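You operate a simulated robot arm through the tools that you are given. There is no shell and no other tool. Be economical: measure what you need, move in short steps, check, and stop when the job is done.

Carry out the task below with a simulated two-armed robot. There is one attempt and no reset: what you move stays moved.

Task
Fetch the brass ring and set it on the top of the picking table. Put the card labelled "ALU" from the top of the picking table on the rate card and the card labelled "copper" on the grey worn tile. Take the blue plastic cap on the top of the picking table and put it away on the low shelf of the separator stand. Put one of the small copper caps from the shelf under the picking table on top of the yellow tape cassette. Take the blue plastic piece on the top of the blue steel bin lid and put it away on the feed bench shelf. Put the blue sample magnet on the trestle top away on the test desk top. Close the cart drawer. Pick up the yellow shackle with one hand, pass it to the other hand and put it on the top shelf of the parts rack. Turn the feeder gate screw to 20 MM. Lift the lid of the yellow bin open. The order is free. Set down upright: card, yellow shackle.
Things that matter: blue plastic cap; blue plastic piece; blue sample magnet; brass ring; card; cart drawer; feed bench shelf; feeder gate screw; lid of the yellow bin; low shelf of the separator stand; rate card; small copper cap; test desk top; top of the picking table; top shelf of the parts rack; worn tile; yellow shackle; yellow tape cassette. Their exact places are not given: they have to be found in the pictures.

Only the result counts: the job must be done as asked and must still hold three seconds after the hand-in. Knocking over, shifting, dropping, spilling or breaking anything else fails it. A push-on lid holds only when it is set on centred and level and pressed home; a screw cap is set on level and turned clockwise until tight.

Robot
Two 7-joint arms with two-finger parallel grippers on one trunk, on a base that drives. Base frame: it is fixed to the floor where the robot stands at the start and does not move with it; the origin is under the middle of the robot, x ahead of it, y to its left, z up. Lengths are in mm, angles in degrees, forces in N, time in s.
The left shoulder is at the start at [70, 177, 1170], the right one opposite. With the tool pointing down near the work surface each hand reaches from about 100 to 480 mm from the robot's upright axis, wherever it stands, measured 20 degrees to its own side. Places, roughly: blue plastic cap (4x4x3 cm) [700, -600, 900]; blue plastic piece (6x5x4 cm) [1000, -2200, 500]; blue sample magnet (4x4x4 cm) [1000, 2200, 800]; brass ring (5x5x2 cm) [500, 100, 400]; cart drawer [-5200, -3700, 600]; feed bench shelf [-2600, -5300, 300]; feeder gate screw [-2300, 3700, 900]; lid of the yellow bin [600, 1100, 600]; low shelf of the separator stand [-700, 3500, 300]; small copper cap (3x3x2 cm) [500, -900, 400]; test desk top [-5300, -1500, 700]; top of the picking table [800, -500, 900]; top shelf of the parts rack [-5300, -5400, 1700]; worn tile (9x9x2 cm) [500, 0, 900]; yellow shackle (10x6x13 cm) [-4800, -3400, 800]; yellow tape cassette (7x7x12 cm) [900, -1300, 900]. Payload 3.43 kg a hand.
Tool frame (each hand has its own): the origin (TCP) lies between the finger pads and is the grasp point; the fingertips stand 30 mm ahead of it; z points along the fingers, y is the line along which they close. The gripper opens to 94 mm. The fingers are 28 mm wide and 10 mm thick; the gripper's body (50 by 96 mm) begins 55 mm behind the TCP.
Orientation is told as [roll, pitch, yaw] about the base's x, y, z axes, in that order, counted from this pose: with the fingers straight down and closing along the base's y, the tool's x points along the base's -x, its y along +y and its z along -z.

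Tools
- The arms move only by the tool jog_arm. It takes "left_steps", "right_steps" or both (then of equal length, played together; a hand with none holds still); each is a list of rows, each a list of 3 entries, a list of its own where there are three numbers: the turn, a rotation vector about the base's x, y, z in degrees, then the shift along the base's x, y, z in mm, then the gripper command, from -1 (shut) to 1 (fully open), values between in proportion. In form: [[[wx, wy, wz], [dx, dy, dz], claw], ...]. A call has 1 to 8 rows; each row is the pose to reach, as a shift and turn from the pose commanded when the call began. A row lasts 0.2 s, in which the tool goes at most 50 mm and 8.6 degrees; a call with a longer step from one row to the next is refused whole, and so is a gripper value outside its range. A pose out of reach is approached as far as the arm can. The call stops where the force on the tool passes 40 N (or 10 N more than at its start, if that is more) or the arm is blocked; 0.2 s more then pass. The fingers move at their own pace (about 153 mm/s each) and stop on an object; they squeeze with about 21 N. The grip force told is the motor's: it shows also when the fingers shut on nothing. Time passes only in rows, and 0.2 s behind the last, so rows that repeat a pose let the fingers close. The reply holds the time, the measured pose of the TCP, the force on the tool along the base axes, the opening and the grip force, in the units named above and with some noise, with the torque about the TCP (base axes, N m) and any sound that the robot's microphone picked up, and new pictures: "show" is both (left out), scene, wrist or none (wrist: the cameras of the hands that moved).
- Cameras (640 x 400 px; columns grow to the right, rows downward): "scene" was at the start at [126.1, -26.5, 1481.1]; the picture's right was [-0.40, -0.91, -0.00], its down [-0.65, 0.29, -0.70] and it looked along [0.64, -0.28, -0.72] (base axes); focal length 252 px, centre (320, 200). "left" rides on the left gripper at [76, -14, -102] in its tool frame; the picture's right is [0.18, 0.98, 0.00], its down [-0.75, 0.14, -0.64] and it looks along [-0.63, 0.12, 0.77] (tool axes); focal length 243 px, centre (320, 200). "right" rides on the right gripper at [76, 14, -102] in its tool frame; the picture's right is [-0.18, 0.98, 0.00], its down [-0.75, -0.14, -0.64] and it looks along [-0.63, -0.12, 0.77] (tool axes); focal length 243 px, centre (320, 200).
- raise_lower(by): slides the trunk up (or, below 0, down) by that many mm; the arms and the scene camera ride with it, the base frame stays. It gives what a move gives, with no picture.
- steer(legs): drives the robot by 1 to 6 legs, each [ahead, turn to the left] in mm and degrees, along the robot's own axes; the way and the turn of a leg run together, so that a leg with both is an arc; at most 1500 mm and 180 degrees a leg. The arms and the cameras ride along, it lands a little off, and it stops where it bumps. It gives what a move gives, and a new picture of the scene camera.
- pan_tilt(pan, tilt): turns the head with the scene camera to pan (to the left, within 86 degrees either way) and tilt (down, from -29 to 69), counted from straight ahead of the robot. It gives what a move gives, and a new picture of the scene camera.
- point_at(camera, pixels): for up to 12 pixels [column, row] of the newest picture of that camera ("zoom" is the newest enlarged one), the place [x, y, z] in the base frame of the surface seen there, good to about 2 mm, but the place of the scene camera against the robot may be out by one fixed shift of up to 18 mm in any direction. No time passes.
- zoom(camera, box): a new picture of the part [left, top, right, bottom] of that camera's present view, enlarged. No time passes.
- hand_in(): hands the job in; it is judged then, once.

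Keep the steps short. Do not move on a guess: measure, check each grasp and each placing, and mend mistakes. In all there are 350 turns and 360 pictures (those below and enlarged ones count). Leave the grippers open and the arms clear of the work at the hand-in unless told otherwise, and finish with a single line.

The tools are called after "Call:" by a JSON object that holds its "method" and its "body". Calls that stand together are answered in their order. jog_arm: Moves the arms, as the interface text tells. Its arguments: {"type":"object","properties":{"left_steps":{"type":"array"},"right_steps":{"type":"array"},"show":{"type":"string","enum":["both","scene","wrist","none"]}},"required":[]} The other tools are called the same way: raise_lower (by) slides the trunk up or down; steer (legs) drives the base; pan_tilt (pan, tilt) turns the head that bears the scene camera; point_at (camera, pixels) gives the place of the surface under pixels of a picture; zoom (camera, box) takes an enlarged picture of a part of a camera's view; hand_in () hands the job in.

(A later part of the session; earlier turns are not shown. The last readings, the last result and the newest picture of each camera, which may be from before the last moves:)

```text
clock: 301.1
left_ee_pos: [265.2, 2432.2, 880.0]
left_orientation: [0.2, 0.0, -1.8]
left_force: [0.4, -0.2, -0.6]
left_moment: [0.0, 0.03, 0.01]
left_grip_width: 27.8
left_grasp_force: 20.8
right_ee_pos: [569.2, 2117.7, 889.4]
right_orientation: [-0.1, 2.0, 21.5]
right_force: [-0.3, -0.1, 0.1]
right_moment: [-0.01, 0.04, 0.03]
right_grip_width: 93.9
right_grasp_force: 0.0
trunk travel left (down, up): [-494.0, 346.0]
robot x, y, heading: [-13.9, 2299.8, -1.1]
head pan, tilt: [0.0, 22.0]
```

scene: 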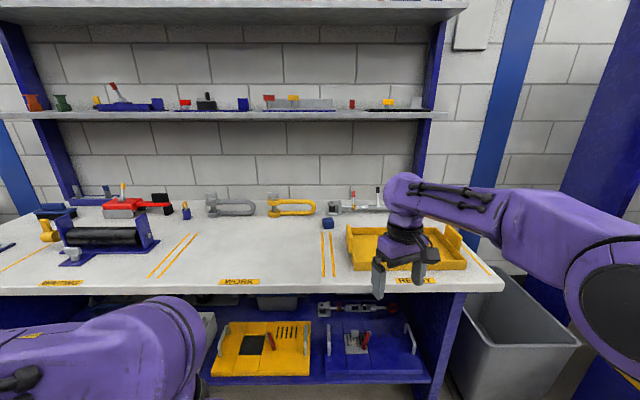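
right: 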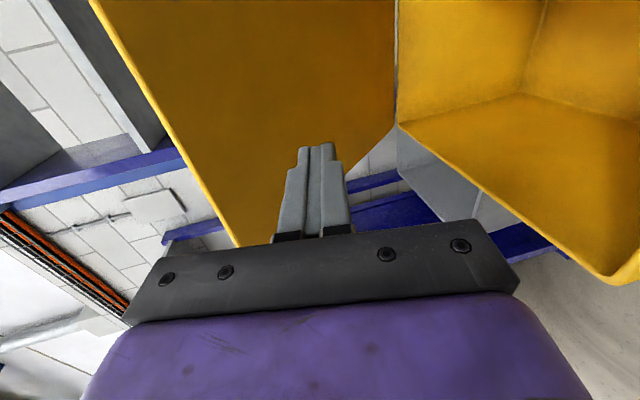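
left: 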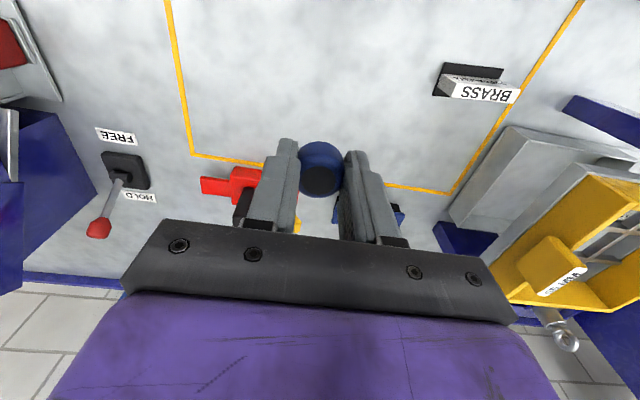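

I raise the trunk 200 and drive ahead 380 mm.

Call:
{"method": "raise_lower", "body": {"by": 200}}

Call:
{"method": "steer", "body": {"legs": [[380, 1]]}}

Call:
{"method": "pan_tilt", "body": {"pan": 0, "tilt": 45}}

```text
clock: 303.2
left_ee_pos: [264.4, 2432.2, 1079.7]
left_orientation: [0.1, 0.1, -1.8]
left_force: [-0.6, 0.4, -0.2]
left_moment: [0.0, -0.02, 0.0]
left_grip_width: 28.1
left_grasp_force: 21.3
right_ee_pos: [568.1, 2117.2, 1088.7]
right_orientation: [-0.1, 2.0, 21.5]
right_force: [0.4, -1.0, -0.1]
right_moment: [0.02, 0.02, 0.0]
right_grip_width: 94.0
right_grasp_force: 0.0
trunk travel left (down, up): [-694.0, 146.0]
robot x, y, heading: [-13.4, 2299.4, -1.3]
head pan, tilt: [0.0, 22.0]
```

```text
clock: 305.6
left_ee_pos: [642.7, 2434.5, 1079.8]
left_orientation: [0.2, 0.1, -0.6]
left_force: [0.8, -1.0, 0.0]
left_moment: [0.02, 0.01, 0.0]
left_grip_width: 28.0
left_grasp_force: 21.6
right_ee_pos: [952.7, 2126.2, 1089.6]
right_orientation: [0.0, 2.0, 22.6]
right_force: [0.4, -0.2, 0.4]
right_moment: [0.01, 0.0, -0.02]
right_grip_width: 94.0
right_grasp_force: 0.0
trunk travel left (down, up): [-694.0, 146.0]
robot x, y, heading: [366.5, 2293.0, 0.3]
head pan, tilt: [0.0, 22.0]
```

scene: 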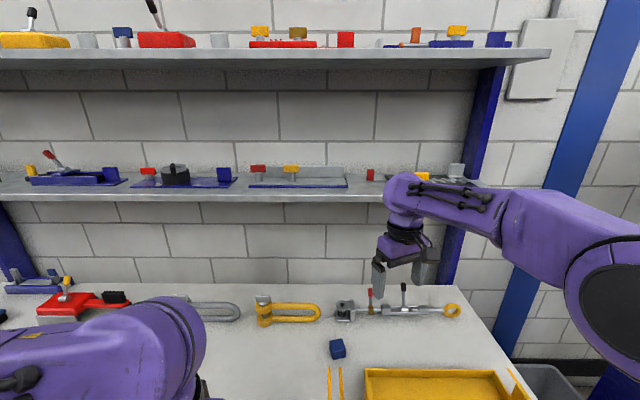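

```text
clock: 306.5
left_ee_pos: [643.5, 2434.3, 1080.2]
left_orientation: [0.1, 0.1, -0.7]
left_force: [-0.6, 0.2, -0.8]
left_moment: [0.01, 0.0, 0.01]
left_grip_width: 27.9
left_grasp_force: 20.6
right_ee_pos: [953.0, 2126.9, 1090.9]
right_orientation: [-0.1, 2.0, 22.6]
right_force: [0.2, -0.6, -0.2]
right_moment: [-0.01, -0.02, 0.01]
right_grip_width: 94.0
right_grasp_force: 0.1
trunk travel left (down, up): [-694.0, 146.0]
robot x, y, heading: [369.3, 2295.5, 0.4]
head pan, tilt: [0.0, 45.0]
```

scene: 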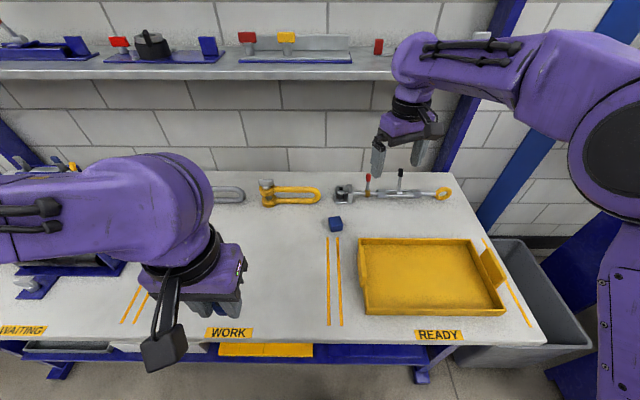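

I measure the magnet and the wall shelf edge.

Call:
{"method": "point_at", "body": {"camera": "scene", "pixels": [[335, 220], [335, 230], [300, 75], [365, 180], [400, 175], [360, 245]]}}

Call:
{"method": "jog_arm", "body": {"right_steps": [[[0, 0, -8], [5, 25, -30], 1], [[0, 0, -16], [10, 50, -60], 1], [[0, 0, -22], [20, 75, -90], 1], [[0, 0, -22], [25, 100, -120], 1]], "show": "wrist"}}

```text
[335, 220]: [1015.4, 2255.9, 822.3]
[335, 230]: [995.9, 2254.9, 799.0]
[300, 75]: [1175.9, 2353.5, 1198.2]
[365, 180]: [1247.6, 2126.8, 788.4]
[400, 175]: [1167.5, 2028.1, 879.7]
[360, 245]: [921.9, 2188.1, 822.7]
```

```text
clock: 307.5
left_ee_pos: [643.9, 2435.8, 1079.2]
left_orientation: [0.1, 0.2, -0.7]
left_force: [-0.1, 0.1, -0.4]
left_moment: [-0.04, 0.04, 0.01]
left_grip_width: 28.0
left_grasp_force: 21.1
right_ee_pos: [980.5, 2227.2, 968.8]
right_orientation: [-0.3, 2.0, 0.4]
right_force: [-0.8, 0.1, 0.3]
right_moment: [-0.01, -0.02, -0.03]
right_grip_width: 93.8
right_grasp_force: 0.1
trunk travel left (down, up): [-694.0, 146.0]
robot x, y, heading: [366.4, 2297.4, 0.3]
head pan, tilt: [0.0, 45.0]
```

right: 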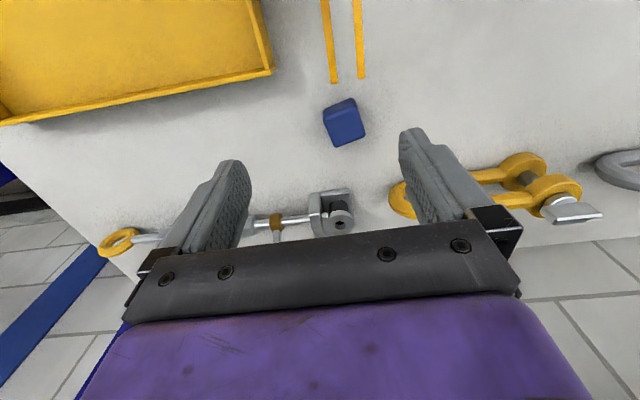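

Call:
{"method": "point_at", "body": {"camera": "right", "pixels": [[328, 110], [352, 104], [336, 141], [362, 133], [345, 122], [340, 60], [400, 195], [335, 195], [270, 70]]}}

Call:
{"method": "zoom", "body": {"camera": "right", "box": [280, 70, 420, 180]}}

```text
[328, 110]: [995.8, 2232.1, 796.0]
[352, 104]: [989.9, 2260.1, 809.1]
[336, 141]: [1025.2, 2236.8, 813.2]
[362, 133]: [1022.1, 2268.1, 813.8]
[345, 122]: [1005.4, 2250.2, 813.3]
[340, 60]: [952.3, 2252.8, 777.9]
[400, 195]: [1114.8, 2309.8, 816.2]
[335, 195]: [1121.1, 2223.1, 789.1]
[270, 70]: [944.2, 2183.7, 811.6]
```

```text
3.64 times, centred on (350, 125) of right
```

zoom: 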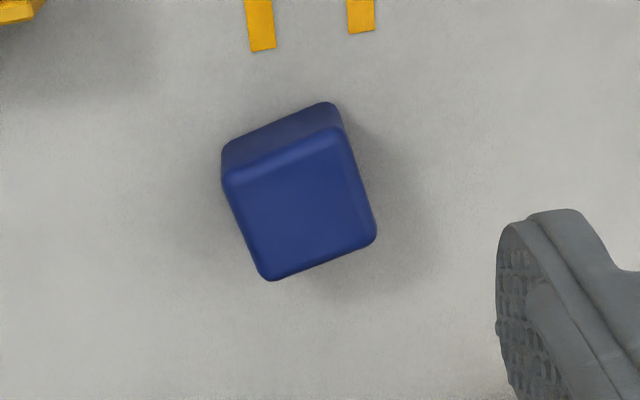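

Magnet centre (1006,2249), top 813, turned about +10°. I align and descend.

Call:
{"method": "jog_arm", "body": {"right_steps": [[[0, -2, 5], [15, 12, -20], 0.5], [[0, -2, 10], [25, 22, -60], 0.5], [[0, -2, 10], [25, 22, -105], 0.5]], "show": "wrist"}}

```text
clock: 308.3
left_ee_pos: [643.3, 2433.4, 1081.3]
left_orientation: [0.2, 0.1, -0.7]
left_force: [0.1, 0.4, -0.5]
left_moment: [0.01, 0.01, -0.03]
left_grip_width: 27.7
left_grasp_force: 21.1
right_ee_pos: [1003.9, 2249.2, 864.8]
right_orientation: [-0.3, -0.1, 10.7]
right_force: [-0.3, 1.6, 0.5]
right_moment: [0.0, 0.02, -0.02]
right_grip_width: 70.7
right_grasp_force: 0.1
trunk travel left (down, up): [-694.0, 146.0]
robot x, y, heading: [370.7, 2293.8, 0.1]
head pan, tilt: [0.0, 45.0]
```

right: 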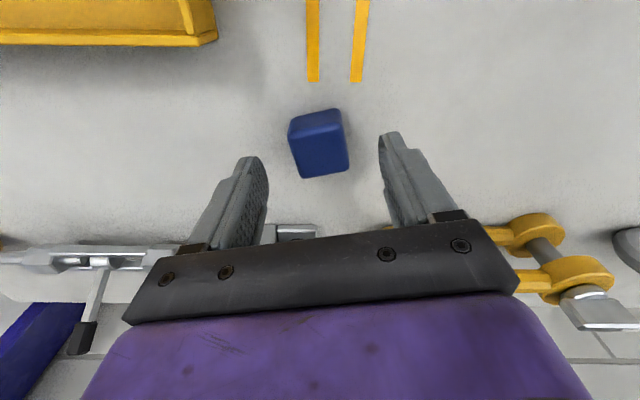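

Call:
{"method": "jog_arm", "body": {"right_steps": [[[0, 0, 0], [2, 0, -30], 0.5], [[0, 0, 0], [2, 0, -52], 0.5], [[0, 0, 0], [2, 0, -52], -1], [[0, 0, 0], [2, 0, -52], -1], [[0, 0, 0], [2, 0, -52], -1], [[0, 0, 0], [2, 0, -20], -1], [[0, 0, 0], [0, 0, 25], -1], [[0, 0, 0], [-20, 0, 65], -1]], "show": "wrist"}}

```text
clock: 310.1
left_ee_pos: [641.1, 2436.2, 1080.4]
left_orientation: [0.1, -0.1, -0.7]
left_force: [0.4, -0.2, 0.0]
left_moment: [-0.03, 0.0, 0.06]
left_grip_width: 27.7
left_grasp_force: 21.0
right_ee_pos: [981.1, 2249.6, 931.3]
right_orientation: [-0.3, -0.1, 10.6]
right_force: [0.1, -0.1, -0.5]
right_moment: [-0.01, -0.02, -0.01]
right_grip_width: 44.0
right_grasp_force: 21.2
trunk travel left (down, up): [-694.0, 146.0]
robot x, y, heading: [366.8, 2297.4, 0.2]
head pan, tilt: [0.0, 45.0]
```

right: 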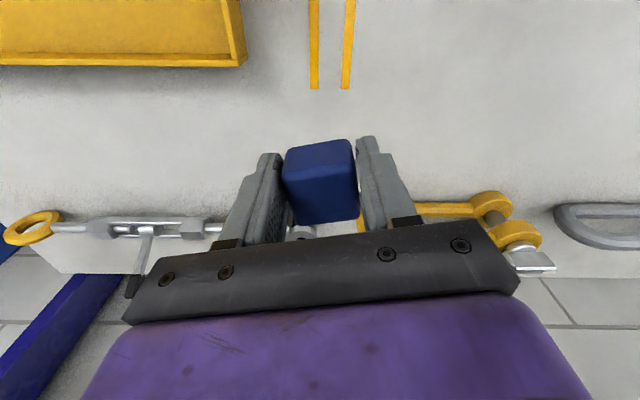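

The magnet is held. I raise it and back the robot out.

Call:
{"method": "jog_arm", "body": {"right_steps": [[[0, 0, 0], [-30, 0, 35], -1], [[0, 0, 0], [-60, -10, 70], -1], [[0, 0, 0], [-95, -20, 100], -1], [[0, 0, 0], [-130, -30, 120], -1], [[0, 0, 0], [-165, -40, 130], -1], [[0, 0, 0], [-200, -50, 130], -1]], "show": "none"}}

Call:
{"method": "steer", "body": {"legs": [[-750, 0], [0, 112]]}}

Call:
{"method": "pan_tilt", "body": {"pan": 0, "tilt": 22}}

```text
clock: 311.5
left_ee_pos: [642.1, 2432.1, 1080.8]
left_orientation: [0.2, 0.2, -0.9]
left_force: [-0.9, -0.4, 0.0]
left_moment: [0.0, -0.06, 0.01]
left_grip_width: 28.1
left_grasp_force: 21.2
right_ee_pos: [781.6, 2197.0, 1060.5]
right_orientation: [-0.2, 0.0, 10.7]
right_force: [0.7, 0.0, -0.6]
right_moment: [0.01, -0.01, 0.01]
right_grip_width: 43.8
right_grasp_force: 20.9
trunk travel left (down, up): [-694.0, 146.0]
robot x, y, heading: [369.6, 2295.6, 0.0]
head pan, tilt: [0.0, 45.0]
```

```text
clock: 320.3
left_ee_pos: [-614.0, 2490.8, 1080.6]
left_orientation: [0.1, 0.0, 112.2]
left_force: [-0.1, 0.7, 0.0]
left_moment: [0.01, 0.0, 0.03]
left_grip_width: 28.5
left_grasp_force: 20.7
right_ee_pos: [-451.3, 2711.9, 1060.8]
right_orientation: [-0.2, -0.1, 123.5]
right_force: [0.2, -0.9, -1.8]
right_moment: [0.02, -0.02, -0.02]
right_grip_width: 43.8
right_grasp_force: 21.2
trunk travel left (down, up): [-694.0, 146.0]
robot x, y, heading: [-379.2, 2295.8, 112.9]
head pan, tilt: [0.0, 45.0]
```

scene: 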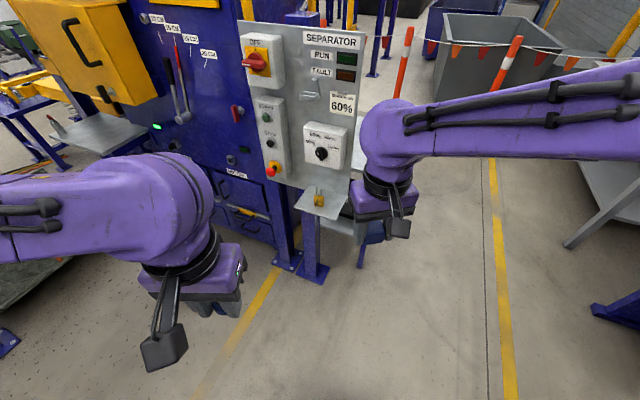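

```text
clock: 321.1
left_ee_pos: [-614.4, 2491.6, 1079.3]
left_orientation: [0.1, 0.1, 112.3]
left_force: [-0.2, -1.3, 0.3]
left_moment: [0.0, -0.02, -0.02]
left_grip_width: 27.9
left_grasp_force: 21.3
right_ee_pos: [-450.6, 2710.9, 1060.8]
right_orientation: [-0.3, 0.0, 123.5]
right_force: [-0.5, -0.9, -1.2]
right_moment: [-0.04, 0.0, -0.03]
right_grip_width: 43.9
right_grasp_force: 21.1
trunk travel left (down, up): [-694.0, 146.0]
robot x, y, heading: [-376.7, 2295.7, 113.2]
head pan, tilt: [0.0, 22.0]
```

scene: 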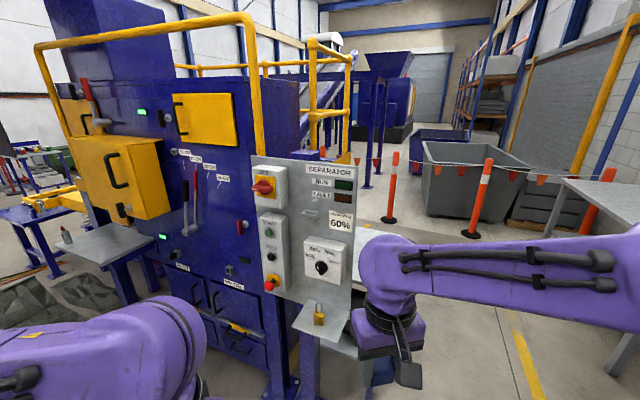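

I'm near the separator panel. I measure the grey table on the right, barriers and panel to route safely.

Call:
{"method": "point_at", "body": {"camera": "scene", "pixels": [[570, 190], [620, 240], [390, 218], [470, 232], [345, 320], [300, 330], [355, 200], [290, 385], [510, 200]]}}

```text
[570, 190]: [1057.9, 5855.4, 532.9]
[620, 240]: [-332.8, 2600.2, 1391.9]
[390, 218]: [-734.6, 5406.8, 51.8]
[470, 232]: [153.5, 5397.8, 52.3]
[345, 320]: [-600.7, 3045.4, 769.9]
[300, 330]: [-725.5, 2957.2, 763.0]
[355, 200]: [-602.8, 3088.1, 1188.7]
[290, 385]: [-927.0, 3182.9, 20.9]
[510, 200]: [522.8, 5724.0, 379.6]
```

I drive past the panel along x ≈ -60 to y ≈ 3500, then turn to face -x.

Call:
{"method": "steer", "body": {"legs": [[0, -38], [1240, 0], [0, 104]]}}

```text
clock: 326.8
left_ee_pos: [-205.2, 3389.3, 1076.2]
left_orientation: [-9.1, 8.9, 81.0]
left_force: [0.0, 1.9, 1.4]
left_moment: [-0.12, 0.05, -0.01]
left_grip_width: 28.1
left_grasp_force: 20.8
right_ee_pos: [6.3, 3484.4, 1026.2]
right_orientation: [9.3, -0.7, 80.5]
right_force: [1.8, -0.6, 1.1]
right_moment: [0.03, 0.05, 0.0]
right_grip_width: 43.8
right_grasp_force: 21.3
trunk travel left (down, up): [-694.0, 146.0]
robot x, y, heading: [-183.4, 3022.7, 72.5]
head pan, tilt: [0.0, 22.0]
stopped in leg 2: the robot was blocked; the commanded pose is now the measured one
```

scene: 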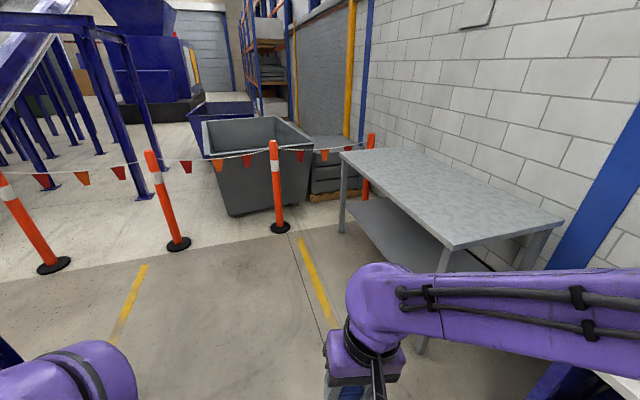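

Blocked. I look left to see what my left arm touches.

Call:
{"method": "pan_tilt", "body": {"pan": 75, "tilt": 30}}

Call:
{"method": "pan_tilt", "body": {"pan": -75, "tilt": 30}}

```text
clock: 328.2
left_ee_pos: [-257.4, 3285.2, 1062.3]
left_orientation: [-3.0, 0.2, 78.3]
left_force: [-0.4, 2.5, -1.6]
left_moment: [-0.16, -0.01, -0.04]
left_grip_width: 28.2
left_grasp_force: 20.3
right_ee_pos: [-4.9, 3363.8, 1035.5]
right_orientation: [2.3, -2.0, 84.1]
right_force: [2.5, -1.3, -4.0]
right_moment: [0.09, 0.11, 0.02]
right_grip_width: 43.8
right_grasp_force: 21.3
trunk travel left (down, up): [-694.0, 146.0]
robot x, y, heading: [-190.9, 3001.5, 74.3]
head pan, tilt: [75.0, 30.0]
```

scene: 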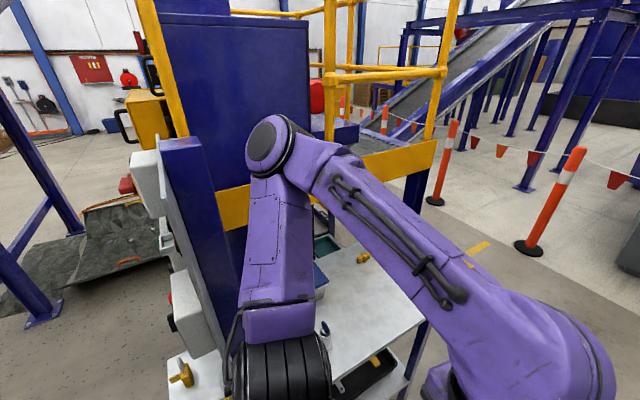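

```text
clock: 330.6
left_ee_pos: [-249.9, 3309.3, 1068.2]
left_orientation: [-1.9, -1.6, 77.2]
left_force: [1.0, 0.0, -0.4]
left_moment: [-0.02, -0.01, -0.03]
left_grip_width: 27.9
left_grasp_force: 20.9
right_ee_pos: [5.8, 3395.9, 1061.9]
right_orientation: [1.7, -5.6, 84.1]
right_force: [0.3, 0.7, -0.9]
right_moment: [-0.02, -0.02, -0.03]
right_grip_width: 43.8
right_grasp_force: 21.2
trunk travel left (down, up): [-694.0, 146.0]
robot x, y, heading: [-188.3, 3005.0, 74.4]
head pan, tilt: [-75.0, 30.0]
```

scene: 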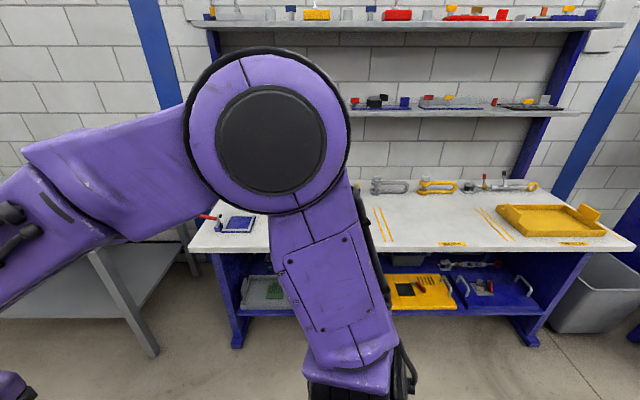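

My left elbow met the separator panel. I back up along my path, shift toward +x, then go up at x ≈ 40.

Call:
{"method": "steer", "body": {"legs": [[-400, 0], [0, -54], [370, 0], [0, 70]]}}

```text
clock: 331.9
left_ee_pos: [-279.8, 3201.5, 1065.4]
left_orientation: [-1.7, -0.7, 76.9]
left_force: [0.5, 0.1, 0.1]
left_moment: [-0.01, 0.02, 0.01]
left_grip_width: 27.9
left_grasp_force: 21.3
right_ee_pos: [-22.9, 3289.5, 1058.9]
right_orientation: [1.8, -5.3, 84.0]
right_force: [0.3, 0.6, -1.0]
right_moment: [-0.03, 0.0, 0.01]
right_grip_width: 43.6
right_grasp_force: 21.3
trunk travel left (down, up): [-694.0, 146.0]
robot x, y, heading: [-221.0, 2894.4, 73.5]
head pan, tilt: [-75.0, 30.0]
stopped in leg 1: the robot was blocked; the commanded pose is now the measured one
```

scene: 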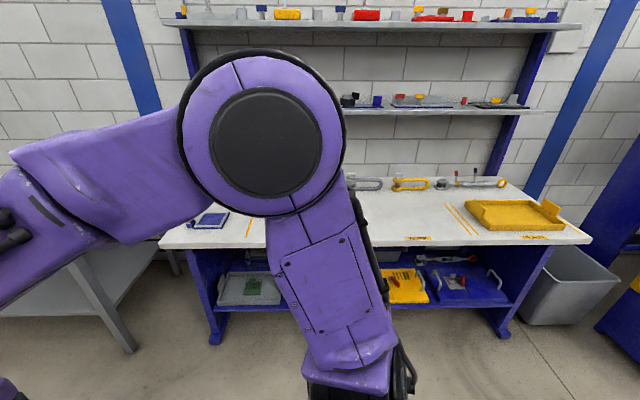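

Blocked backward too. I look left again.

Call:
{"method": "pan_tilt", "body": {"pan": 80, "tilt": 30}}

Call:
{"method": "point_at", "body": {"camera": "scene", "pixels": [[230, 200], [240, 120], [280, 200], [300, 145], [265, 110], [200, 180], [270, 300], [330, 140], [420, 60], [350, 300]]}}

```text
clock: 334.3
left_ee_pos: [-279.5, 3201.8, 1064.9]
left_orientation: [-1.8, -0.7, 76.8]
left_force: [-0.7, 0.0, -0.2]
left_moment: [0.02, 0.0, 0.02]
left_grip_width: 27.5
left_grasp_force: 21.1
right_ee_pos: [-22.8, 3289.6, 1059.0]
right_orientation: [1.8, -5.3, 84.0]
right_force: [1.1, -0.7, -0.3]
right_moment: [-0.02, -0.03, 0.01]
right_grip_width: 43.5
right_grasp_force: 21.2
trunk travel left (down, up): [-694.0, 146.0]
robot x, y, heading: [-221.3, 2893.4, 73.4]
head pan, tilt: [80.0, 30.0]
```

scene: 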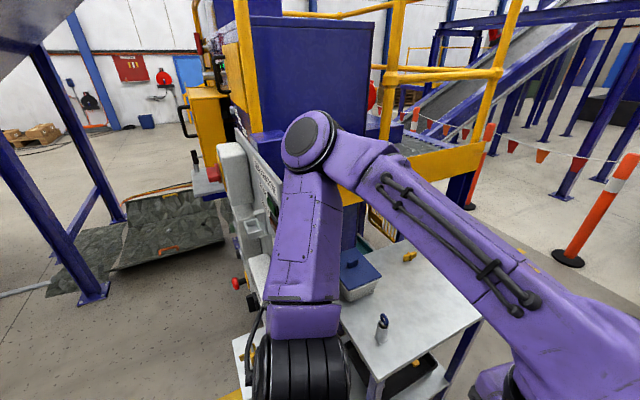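

```text
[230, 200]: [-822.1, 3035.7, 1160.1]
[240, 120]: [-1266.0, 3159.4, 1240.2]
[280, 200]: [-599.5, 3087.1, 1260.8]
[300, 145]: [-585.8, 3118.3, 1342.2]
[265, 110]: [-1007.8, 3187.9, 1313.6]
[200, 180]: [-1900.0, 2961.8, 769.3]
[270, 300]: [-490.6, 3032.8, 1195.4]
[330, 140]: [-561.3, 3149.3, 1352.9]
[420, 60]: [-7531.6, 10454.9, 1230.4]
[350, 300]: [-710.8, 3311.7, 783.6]
```

My left upper arm sits behind the panel's edge. Turning right swings it clear. I turn right 60°.

Call:
{"method": "steer", "body": {"legs": [[0, -60]]}}

```text
clock: 337.4
left_ee_pos: [12.8, 3093.9, 1066.0]
left_orientation: [-1.7, -1.3, 16.7]
left_force: [0.1, 0.7, -0.5]
left_moment: [0.01, -0.02, 0.0]
left_grip_width: 28.3
left_grasp_force: 21.6
right_ee_pos: [214.8, 2916.1, 1062.9]
right_orientation: [1.6, -5.8, 23.8]
right_force: [0.2, -0.1, -0.7]
right_moment: [0.05, 0.03, 0.02]
right_grip_width: 44.0
right_grasp_force: 21.0
trunk travel left (down, up): [-694.0, 146.0]
robot x, y, heading: [-221.7, 2892.9, 13.3]
head pan, tilt: [80.0, 30.0]
```

scene: 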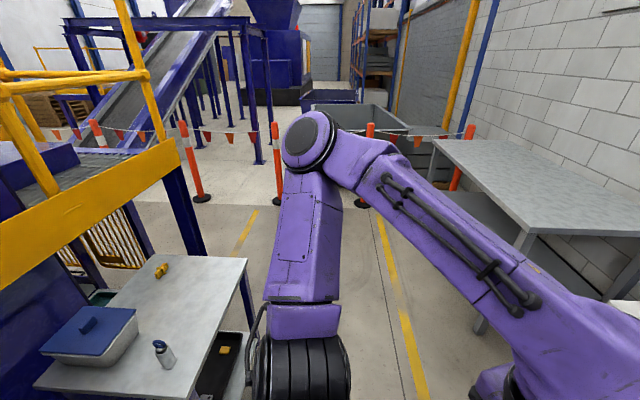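

Free now, and the stand's items look in place. I move to x ≈ 75 first, then up.

Call:
{"method": "steer", "body": {"legs": [[310, 0], [0, 77], [540, 0]]}}

Call:
{"method": "steer", "body": {"legs": [[0, 90]]}}

Call:
{"method": "pan_tilt", "body": {"pan": 0, "tilt": 35}}

```text
clock: 345.5
left_ee_pos: [-57.6, 3774.4, 1066.8]
left_orientation: [-1.8, -1.1, 92.9]
left_force: [0.2, 0.8, -0.4]
left_moment: [0.04, -0.02, 0.04]
left_grip_width: 28.2
left_grasp_force: 21.4
right_ee_pos: [164.3, 3929.4, 1061.7]
right_orientation: [1.7, -5.7, 100.1]
right_force: [-0.4, 0.4, -1.1]
right_moment: [-0.04, -0.01, 0.0]
right_grip_width: 43.6
right_grasp_force: 20.6
trunk travel left (down, up): [-694.0, 146.0]
robot x, y, heading: [85.8, 3499.5, 89.4]
head pan, tilt: [80.0, 30.0]
```

scene: 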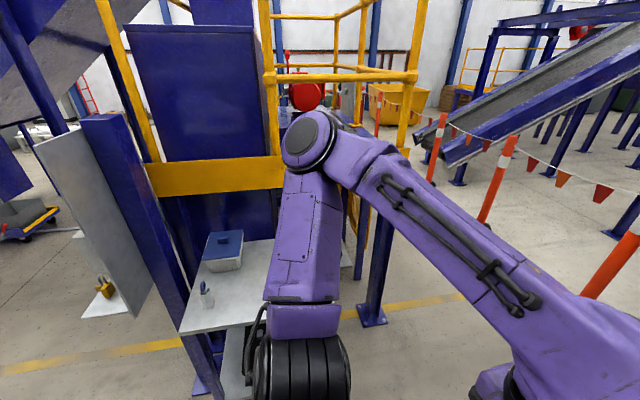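

```text
clock: 349.7
left_ee_pos: [-193.9, 3362.1, 1066.8]
left_orientation: [-1.9, -1.2, -177.9]
left_force: [-0.3, -0.3, -0.1]
left_moment: [-0.01, 0.02, 0.05]
left_grip_width: 27.8
left_grasp_force: 21.2
right_ee_pos: [-346.2, 3586.9, 1062.9]
right_orientation: [1.7, -5.7, -170.8]
right_force: [0.4, 0.9, -0.9]
right_moment: [-0.01, 0.03, 0.01]
right_grip_width: 43.4
right_grasp_force: 21.0
trunk travel left (down, up): [-694.0, 146.0]
robot x, y, heading: [79.2, 3496.4, 178.7]
head pan, tilt: [80.0, 30.0]
```

scene: 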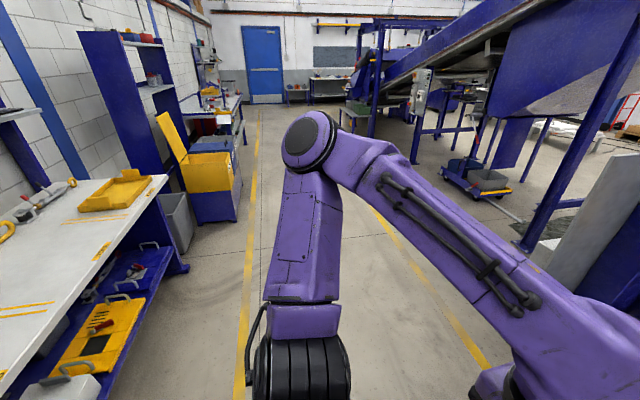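

```text
clock: 351.2
left_ee_pos: [-194.4, 3362.3, 1065.7]
left_orientation: [-1.9, -1.2, -177.9]
left_force: [-0.5, -0.2, 0.6]
left_moment: [-0.01, 0.04, 0.02]
left_grip_width: 28.0
left_grasp_force: 20.5
right_ee_pos: [-345.8, 3587.3, 1062.8]
right_orientation: [1.7, -5.7, -170.8]
right_force: [0.3, -0.6, -0.8]
right_moment: [-0.01, -0.01, 0.02]
right_grip_width: 43.4
right_grasp_force: 21.1
trunk travel left (down, up): [-694.0, 146.0]
robot x, y, heading: [82.5, 3495.2, 178.9]
head pan, tilt: [0.0, 35.0]
```

scene: 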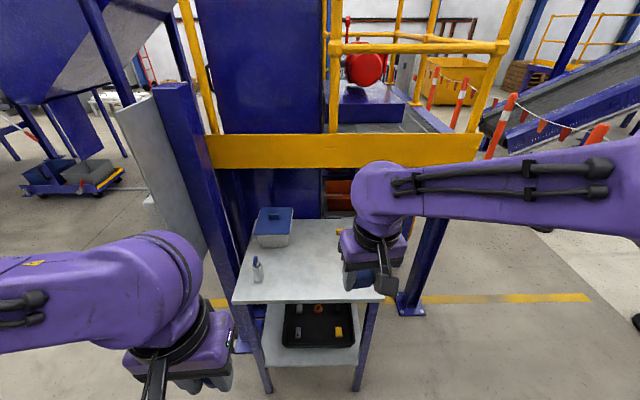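

I see the stand with its low shelf and a black tray on it. I enlarge and measure.

Call:
{"method": "zoom", "body": {"camera": "scene", "box": [210, 190, 430, 400]}}

Call:
{"method": "point_at", "body": {"camera": "scene", "pixels": [[275, 358], [320, 358], [350, 358], [284, 310], [283, 345], [355, 345], [345, 310], [276, 310], [240, 300], [375, 300], [300, 298], [354, 325]]}}

```text
1.90 times, centred on (320, 295) of scene
```

zoom: 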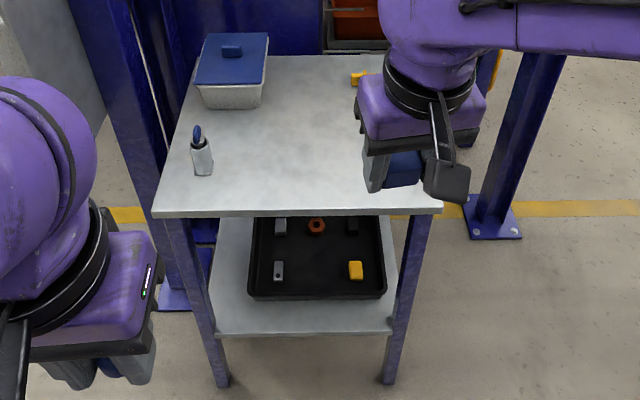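

```text
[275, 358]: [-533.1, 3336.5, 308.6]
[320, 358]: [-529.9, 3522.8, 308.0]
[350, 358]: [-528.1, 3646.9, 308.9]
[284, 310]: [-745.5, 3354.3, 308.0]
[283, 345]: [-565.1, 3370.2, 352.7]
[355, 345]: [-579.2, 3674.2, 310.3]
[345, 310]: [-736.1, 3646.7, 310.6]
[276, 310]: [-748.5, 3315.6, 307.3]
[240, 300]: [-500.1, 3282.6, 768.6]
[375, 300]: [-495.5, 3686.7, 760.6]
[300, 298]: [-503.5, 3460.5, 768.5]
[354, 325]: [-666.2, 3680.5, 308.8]
```

The low shelf has a 60 mm strip in front of the tray. I will set the cap at about (-538,3400). First I pull the right hand back and lower the trunk.

Call:
{"method": "jog_arm", "body": {"right_steps": [[[0, 0, 0], [40, 0, 0], -1], [[0, 0, 0], [80, 0, 0], -1]], "left_steps": [[[-1.9, -1.2, 0], [-20, 0, 0], -1], [[-1.9, -1.2, 0], [-40, 0, 0], -1]], "show": "none"}}

Call:
{"method": "raise_lower", "body": {"by": -400}}

Call:
{"method": "raise_lower", "body": {"by": -190}}

Call:
{"method": "pan_tilt", "body": {"pan": 5, "tilt": 20}}

```text
clock: 351.8
left_ee_pos: [-234.4, 3364.1, 1066.1]
left_orientation: [0.1, -0.1, -178.0]
left_force: [-0.1, 0.6, 0.1]
left_moment: [-0.01, -0.01, 0.02]
left_grip_width: 27.9
left_grasp_force: 20.5
right_ee_pos: [-265.1, 3587.9, 1062.2]
right_orientation: [1.8, -5.8, -170.9]
right_force: [0.3, 0.5, -0.8]
right_moment: [0.01, 0.02, 0.01]
right_grip_width: 43.5
right_grasp_force: 21.0
trunk travel left (down, up): [-694.0, 146.0]
robot x, y, heading: [82.6, 3502.2, 178.6]
head pan, tilt: [0.0, 35.0]
```

```text
clock: 355.6
left_ee_pos: [-234.3, 3361.6, 666.4]
left_orientation: [0.1, 0.0, -177.9]
left_force: [0.7, 0.2, 0.1]
left_moment: [-0.01, 0.0, -0.02]
left_grip_width: 28.0
left_grasp_force: 21.1
right_ee_pos: [-265.8, 3585.3, 663.2]
right_orientation: [1.6, -5.6, -170.8]
right_force: [0.0, -0.1, -0.7]
right_moment: [0.02, -0.02, 0.04]
right_grip_width: 43.6
right_grasp_force: 21.1
trunk travel left (down, up): [-294.0, 546.0]
robot x, y, heading: [81.6, 3498.4, 178.7]
head pan, tilt: [0.0, 35.0]
```

```text
clock: 357.7
left_ee_pos: [-234.3, 3362.2, 477.4]
left_orientation: [0.2, 0.1, -177.9]
left_force: [0.3, -0.7, -0.6]
left_moment: [0.0, 0.02, 0.0]
left_grip_width: 28.1
left_grasp_force: 20.7
right_ee_pos: [-266.4, 3585.7, 472.8]
right_orientation: [1.7, -5.7, -170.7]
right_force: [0.6, 0.5, -1.8]
right_moment: [-0.02, -0.02, 0.01]
right_grip_width: 43.5
right_grasp_force: 21.6
trunk travel left (down, up): [-104.0, 736.0]
robot x, y, heading: [80.8, 3500.4, 178.7]
head pan, tilt: [0.0, 35.0]
```

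```text
clock: 358.5
left_ee_pos: [-233.4, 3362.7, 476.7]
left_orientation: [0.1, 0.0, -177.9]
left_force: [0.0, -0.1, -0.2]
left_moment: [-0.03, -0.01, 0.0]
left_grip_width: 28.0
left_grasp_force: 20.7
right_ee_pos: [-265.1, 3586.4, 473.1]
right_orientation: [1.6, -5.7, -170.8]
right_force: [0.0, 1.3, -1.3]
right_moment: [0.0, 0.0, -0.02]
right_grip_width: 43.7
right_grasp_force: 21.2
trunk travel left (down, up): [-104.0, 736.0]
robot x, y, heading: [85.9, 3499.8, 178.4]
head pan, tilt: [5.0, 20.0]
```

scene: 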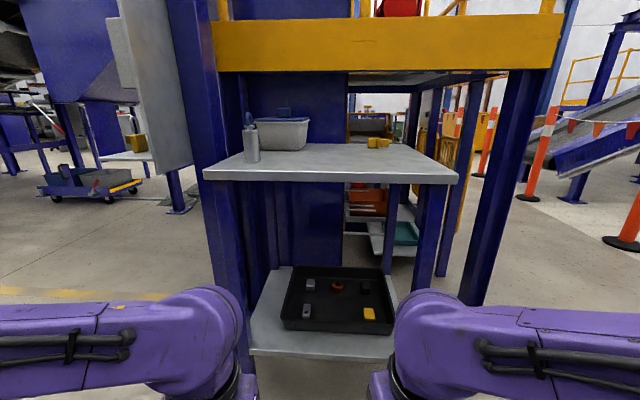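

I drive 100 mm closer, and shift the right hand outward.

Call:
{"method": "jog_arm", "body": {"right_steps": [[[0, 0, 0], [0, 40, 0], -1], [[0, 0, 0], [0, 70, 0], -1]], "show": "none"}}

Call:
{"method": "steer", "body": {"legs": [[100, 0]]}}

Call:
{"method": "jog_arm", "body": {"left_steps": [[[0, 0, 0], [-35, 20, -10], -1], [[0, 0, 0], [-70, 40, -20], -1], [[0, 0, 0], [-105, 60, -30], -1], [[0, 0, 0], [-140, 80, -40], -1], [[0, 0, 0], [-170, 100, -50], -1]], "show": "both"}}

```text
clock: 359.1
left_ee_pos: [-234.3, 3363.5, 475.7]
left_orientation: [0.0, 0.0, -177.9]
left_force: [0.4, 0.0, -0.1]
left_moment: [0.01, -0.04, 0.03]
left_grip_width: 28.3
left_grasp_force: 20.6
right_ee_pos: [-265.2, 3656.0, 472.7]
right_orientation: [1.6, -5.7, -170.7]
right_force: [-0.2, 0.6, -1.0]
right_moment: [0.04, 0.02, 0.0]
right_grip_width: 43.8
right_grasp_force: 20.6
trunk travel left (down, up): [-104.0, 736.0]
robot x, y, heading: [80.7, 3498.8, 178.8]
head pan, tilt: [5.0, 20.0]
```

```text
clock: 360.2
left_ee_pos: [-333.8, 3364.5, 476.1]
left_orientation: [0.2, 0.0, -177.9]
left_force: [0.5, 0.6, 0.0]
left_moment: [0.0, 0.01, 0.0]
left_grip_width: 28.0
left_grasp_force: 21.3
right_ee_pos: [-364.7, 3657.9, 472.1]
right_orientation: [1.6, -5.6, -170.7]
right_force: [-1.1, 0.3, -0.6]
right_moment: [0.01, -0.04, 0.01]
right_grip_width: 43.7
right_grasp_force: 20.8
trunk travel left (down, up): [-104.0, 736.0]
robot x, y, heading: [-12.7, 3503.3, 178.9]
head pan, tilt: [5.0, 20.0]
```

scene: 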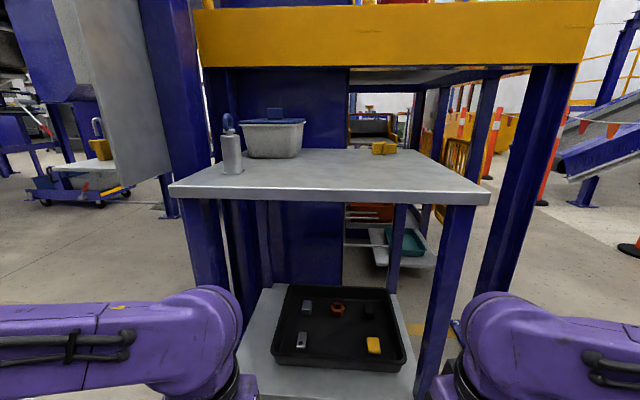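

```text
clock: 361.4
left_ee_pos: [-503.5, 3464.3, 427.9]
left_orientation: [0.1, -0.1, -178.0]
left_force: [0.9, 0.8, -0.6]
left_moment: [0.03, 0.02, 0.03]
left_grip_width: 27.9
left_grasp_force: 20.7
right_ee_pos: [-365.2, 3658.4, 473.1]
right_orientation: [1.6, -5.7, -170.6]
right_force: [-0.3, 0.8, -0.5]
right_moment: [0.01, 0.0, 0.06]
right_grip_width: 43.5
right_grasp_force: 21.1
trunk travel left (down, up): [-104.0, 736.0]
robot x, y, heading: [-15.5, 3499.4, 178.6]
head pan, tilt: [5.0, 20.0]
```

scene: 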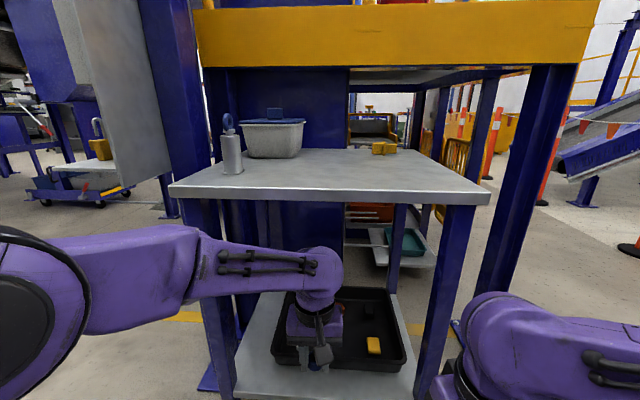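
left: 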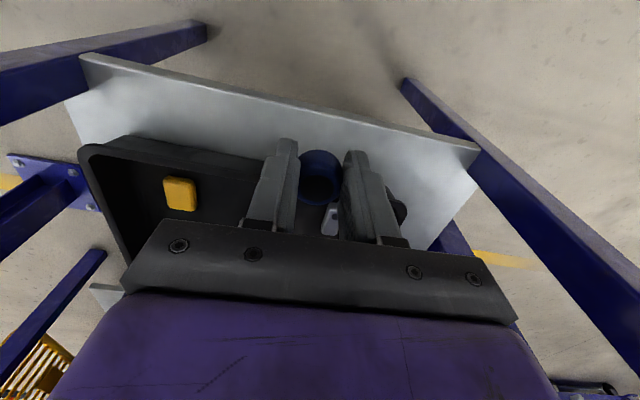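

I measure shelf front and tray front in the left wrist view.

Call:
{"method": "point_at", "body": {"camera": "left", "pixels": [[330, 118], [330, 138], [230, 150], [200, 147], [130, 138], [200, 130], [400, 190], [320, 175], [250, 110]]}}

```text
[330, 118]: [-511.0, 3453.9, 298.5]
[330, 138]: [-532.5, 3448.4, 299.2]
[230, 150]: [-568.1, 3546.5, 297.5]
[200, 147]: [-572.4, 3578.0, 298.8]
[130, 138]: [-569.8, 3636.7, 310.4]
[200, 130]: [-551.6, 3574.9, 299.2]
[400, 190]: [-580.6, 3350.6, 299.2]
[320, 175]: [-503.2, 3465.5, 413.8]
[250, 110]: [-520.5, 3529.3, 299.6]
```

Strip x from -503 to -570. I move to x ≈ -536 and lower.

Call:
{"method": "jog_arm", "body": {"left_steps": [[[0, 0, 0], [-20, 0, -15], -1], [[0, 0, 0], [-32, 0, -45], -1], [[0, 0, 0], [-32, 0, -75], -1], [[0, 0, 0], [-32, 0, -90], -1], [[0, 0, 0], [-32, 0, -96], -1], [[0, 0, 0], [-32, 0, -99], -1]], "show": "wrist"}}

```text
clock: 362.9
left_ee_pos: [-535.7, 3463.9, 330.4]
left_orientation: [0.1, -0.4, -177.8]
left_force: [-1.0, -0.2, 18.6]
left_moment: [0.07, 0.07, -0.01]
left_grip_width: 28.0
left_grasp_force: 21.4
right_ee_pos: [-364.5, 3657.7, 473.6]
right_orientation: [1.6, -5.8, -170.7]
right_force: [0.1, 0.0, -1.0]
right_moment: [0.01, 0.03, -0.01]
right_grip_width: 43.7
right_grasp_force: 21.1
trunk travel left (down, up): [-104.0, 736.0]
robot x, y, heading: [-14.3, 3503.5, 178.8]
head pan, tilt: [5.0, 20.0]
```

left: 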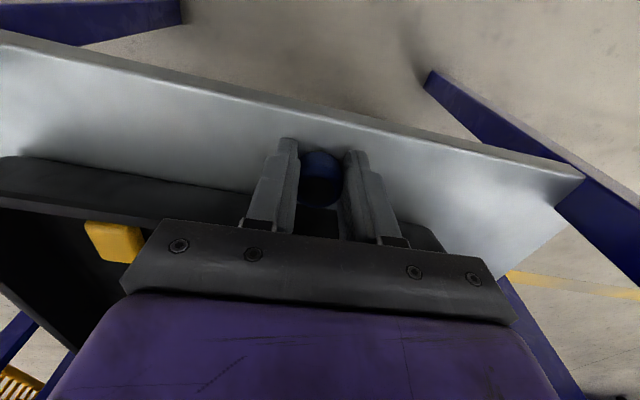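

Contact (19 N), in the strip. I release a little and rise, then draw back.

Call:
{"method": "jog_arm", "body": {"left_steps": [[[0, 0, 0], [0, 0, 2], 0], [[0, 0, 0], [0, 0, 2], 0], [[0, 0, 0], [0, 0, 35], 0], [[0, 0, 0], [5, 0, 80], 0], [[0, 0, 0], [45, -15, 100], 0], [[0, 0, 0], [90, -35, 110], 0], [[0, 0, 0], [135, -55, 120], 0.5], [[0, 0, 0], [175, -75, 130], 1]], "show": "both"}}

```text
refused: row 6 steps farther than a row can; nothing moved
```

Call:
{"method": "jog_arm", "body": {"left_steps": [[[0, 0, 0], [0, 0, 2], 0], [[0, 0, 0], [0, 0, 2], 0], [[0, 0, 0], [0, 0, 35], 0], [[0, 0, 0], [5, 0, 78], 0], [[0, 0, 0], [45, -15, 95], 0], [[0, 0, 0], [85, -32, 105], 0], [[0, 0, 0], [125, -49, 115], 0.5], [[0, 0, 0], [165, -66, 125], 1]], "show": "scene"}}

Call:
{"method": "zoom", "body": {"camera": "scene", "box": [160, 230, 500, 400]}}

```text
clock: 364.6
left_ee_pos: [-368.4, 3396.5, 453.4]
left_orientation: [0.2, 0.0, -177.9]
left_force: [0.6, -0.4, 0.5]
left_moment: [-0.01, -0.04, 0.0]
left_grip_width: 94.0
left_grasp_force: 0.0
right_ee_pos: [-365.1, 3657.8, 472.7]
right_orientation: [1.7, -5.6, -170.7]
right_force: [-0.4, -0.4, -0.2]
right_moment: [-0.03, -0.03, 0.03]
right_grip_width: 43.9
right_grasp_force: 21.4
trunk travel left (down, up): [-104.0, 736.0]
robot x, y, heading: [-15.8, 3502.5, 178.6]
head pan, tilt: [5.0, 20.0]
```

scene: 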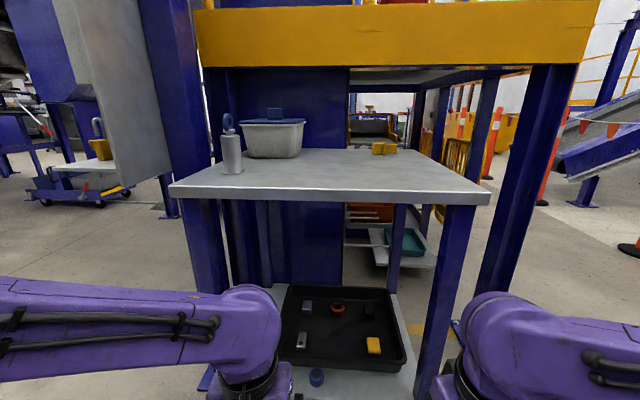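

```text
1.88 times, centred on (330, 315) of scene
```

zoom: 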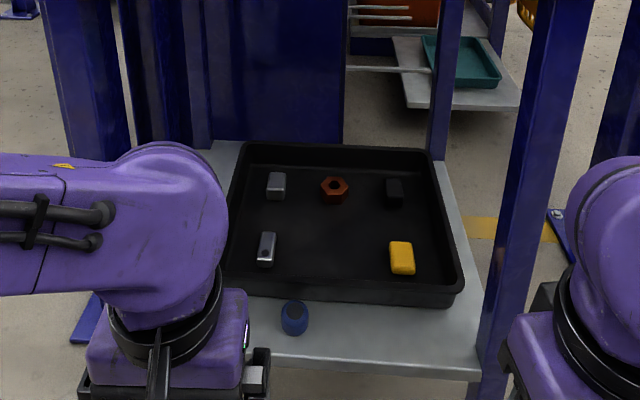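

The blue cap is on the low shelf. I back out, raise the trunk, and drive around toward the feeder.

Call:
{"method": "steer", "body": {"legs": [[-200, 0]]}}

Call:
{"method": "raise_lower", "body": {"by": 400}}

Call:
{"method": "raise_lower", "body": {"by": 90}}

Call:
{"method": "steer", "body": {"legs": [[0, 90], [1500, 0], [0, -70]]}}

Call:
{"method": "pan_tilt", "body": {"pan": -20, "tilt": 18}}

```text
clock: 366.2
left_ee_pos: [-168.3, 3394.0, 451.7]
left_orientation: [0.1, 0.0, -177.9]
left_force: [0.6, -0.1, -0.2]
left_moment: [0.0, 0.01, 0.02]
left_grip_width: 93.9
left_grasp_force: 0.0
right_ee_pos: [-162.8, 3654.2, 471.9]
right_orientation: [1.7, -5.7, -170.7]
right_force: [0.1, -0.3, -2.2]
right_moment: [-0.04, -0.03, 0.01]
right_grip_width: 43.7
right_grasp_force: 20.7
trunk travel left (down, up): [-104.0, 736.0]
robot x, y, heading: [186.4, 3498.9, 178.6]
head pan, tilt: [5.0, 20.0]
```

scene: 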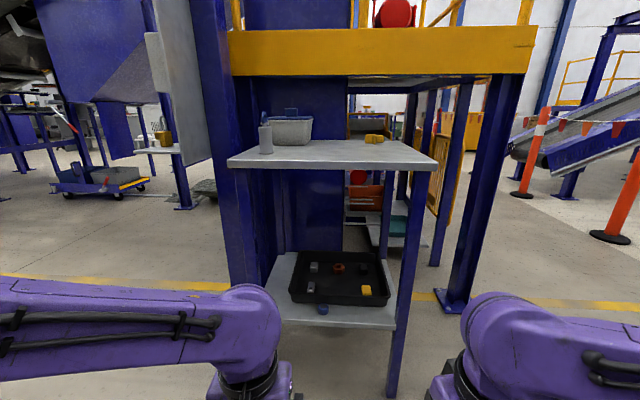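

```text
clock: 370.1
left_ee_pos: [-168.7, 3393.1, 852.4]
left_orientation: [0.1, 0.0, -177.9]
left_force: [1.0, 0.4, -0.2]
left_moment: [0.01, -0.01, 0.01]
left_grip_width: 94.1
left_grasp_force: 0.1
right_ee_pos: [-164.2, 3654.4, 873.1]
right_orientation: [1.7, -5.7, -170.7]
right_force: [0.4, -0.7, -0.8]
right_moment: [-0.02, 0.01, -0.01]
right_grip_width: 43.8
right_grasp_force: 20.4
trunk travel left (down, up): [-504.0, 336.0]
robot x, y, heading: [184.4, 3497.1, 178.7]
head pan, tilt: [5.0, 20.0]
```

```text
clock: 371.3
left_ee_pos: [-168.3, 3393.2, 942.5]
left_orientation: [0.0, 0.0, -177.9]
left_force: [0.0, 0.3, -0.2]
left_moment: [-0.02, 0.01, -0.01]
left_grip_width: 93.9
left_grasp_force: 0.0
right_ee_pos: [-164.1, 3652.9, 962.7]
right_orientation: [1.8, -5.7, -170.8]
right_force: [1.2, -0.4, -1.3]
right_moment: [0.0, -0.03, 0.0]
right_grip_width: 43.6
right_grasp_force: 21.1
trunk travel left (down, up): [-594.0, 246.0]
robot x, y, heading: [185.0, 3497.3, 178.7]
head pan, tilt: [5.0, 20.0]
```

```text
clock: 385.6
left_ee_pos: [-133.7, 1778.4, 942.9]
left_orientation: [0.0, -0.1, -156.9]
left_force: [0.0, 0.2, -0.3]
left_moment: [-0.01, -0.01, -0.02]
left_grip_width: 93.9
left_grasp_force: 0.1
right_ee_pos: [-222.2, 2022.7, 961.8]
right_orientation: [1.8, -5.8, -149.7]
right_force: [-0.2, 0.4, -0.5]
right_moment: [-0.04, 0.02, -0.04]
right_grip_width: 43.6
right_grasp_force: 21.1
trunk travel left (down, up): [-594.0, 246.0]
robot x, y, heading: [157.6, 1998.0, -160.4]
head pan, tilt: [5.0, 20.0]
```

scene: 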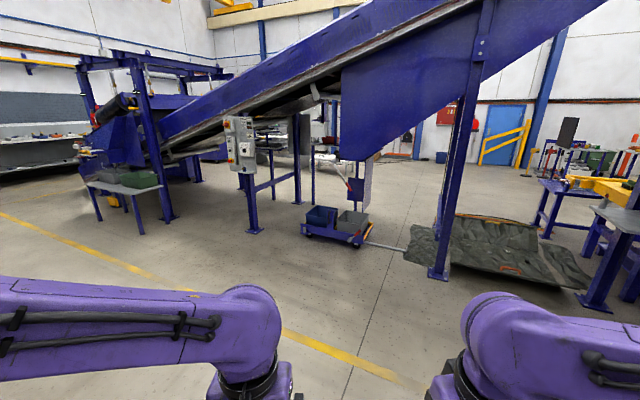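

```text
clock: 386.5
left_ee_pos: [-133.2, 1778.8, 942.0]
left_orientation: [0.1, 0.0, -156.9]
left_force: [-0.4, 0.1, 0.3]
left_moment: [-0.01, 0.0, -0.01]
left_grip_width: 94.0
left_grasp_force: 0.1
right_ee_pos: [-222.4, 2023.5, 962.5]
right_orientation: [1.6, -5.8, -149.7]
right_force: [0.6, 0.0, -0.7]
right_moment: [0.01, 0.01, 0.02]
right_grip_width: 44.0
right_grasp_force: 20.8
trunk travel left (down, up): [-594.0, 246.0]
robot x, y, heading: [162.5, 2001.2, -160.3]
head pan, tilt: [-20.0, 18.0]
```

scene: 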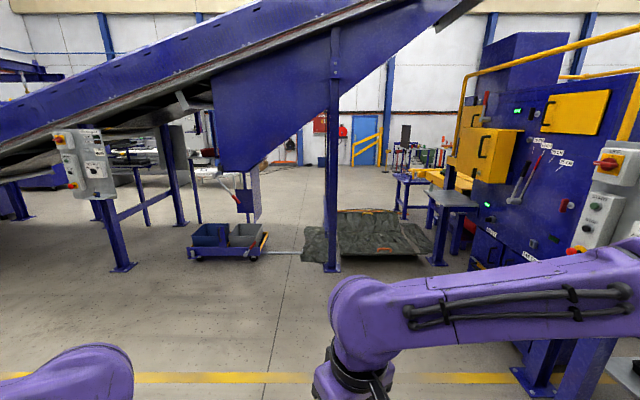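

I measure the structure left of the separator, where the feeder should be, and obstacles on the floor.

Call:
{"method": "zoom", "body": {"camera": "scene", "box": [330, 100, 550, 280]}}

Call:
{"method": "point_at", "body": {"camera": "scene", "pixels": [[410, 180], [450, 195], [438, 262], [400, 215], [333, 268], [380, 240], [227, 240], [125, 268], [300, 258], [540, 385], [480, 260], [430, 235]]}}

```text
2.22 times, centred on (440, 190) of scene
```

zoom: 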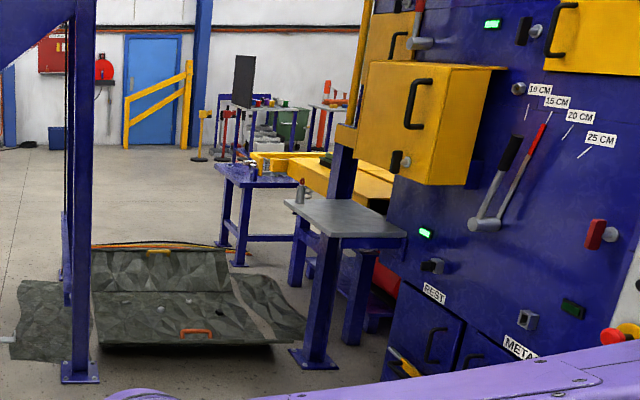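

```text
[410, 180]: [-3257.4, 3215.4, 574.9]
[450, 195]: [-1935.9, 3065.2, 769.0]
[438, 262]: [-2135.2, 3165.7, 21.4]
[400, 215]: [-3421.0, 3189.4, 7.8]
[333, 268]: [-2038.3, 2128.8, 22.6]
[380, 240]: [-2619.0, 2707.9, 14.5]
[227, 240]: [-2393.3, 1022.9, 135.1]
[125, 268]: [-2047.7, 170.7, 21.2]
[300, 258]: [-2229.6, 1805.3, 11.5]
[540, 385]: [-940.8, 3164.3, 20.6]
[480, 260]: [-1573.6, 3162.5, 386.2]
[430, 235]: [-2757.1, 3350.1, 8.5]
```

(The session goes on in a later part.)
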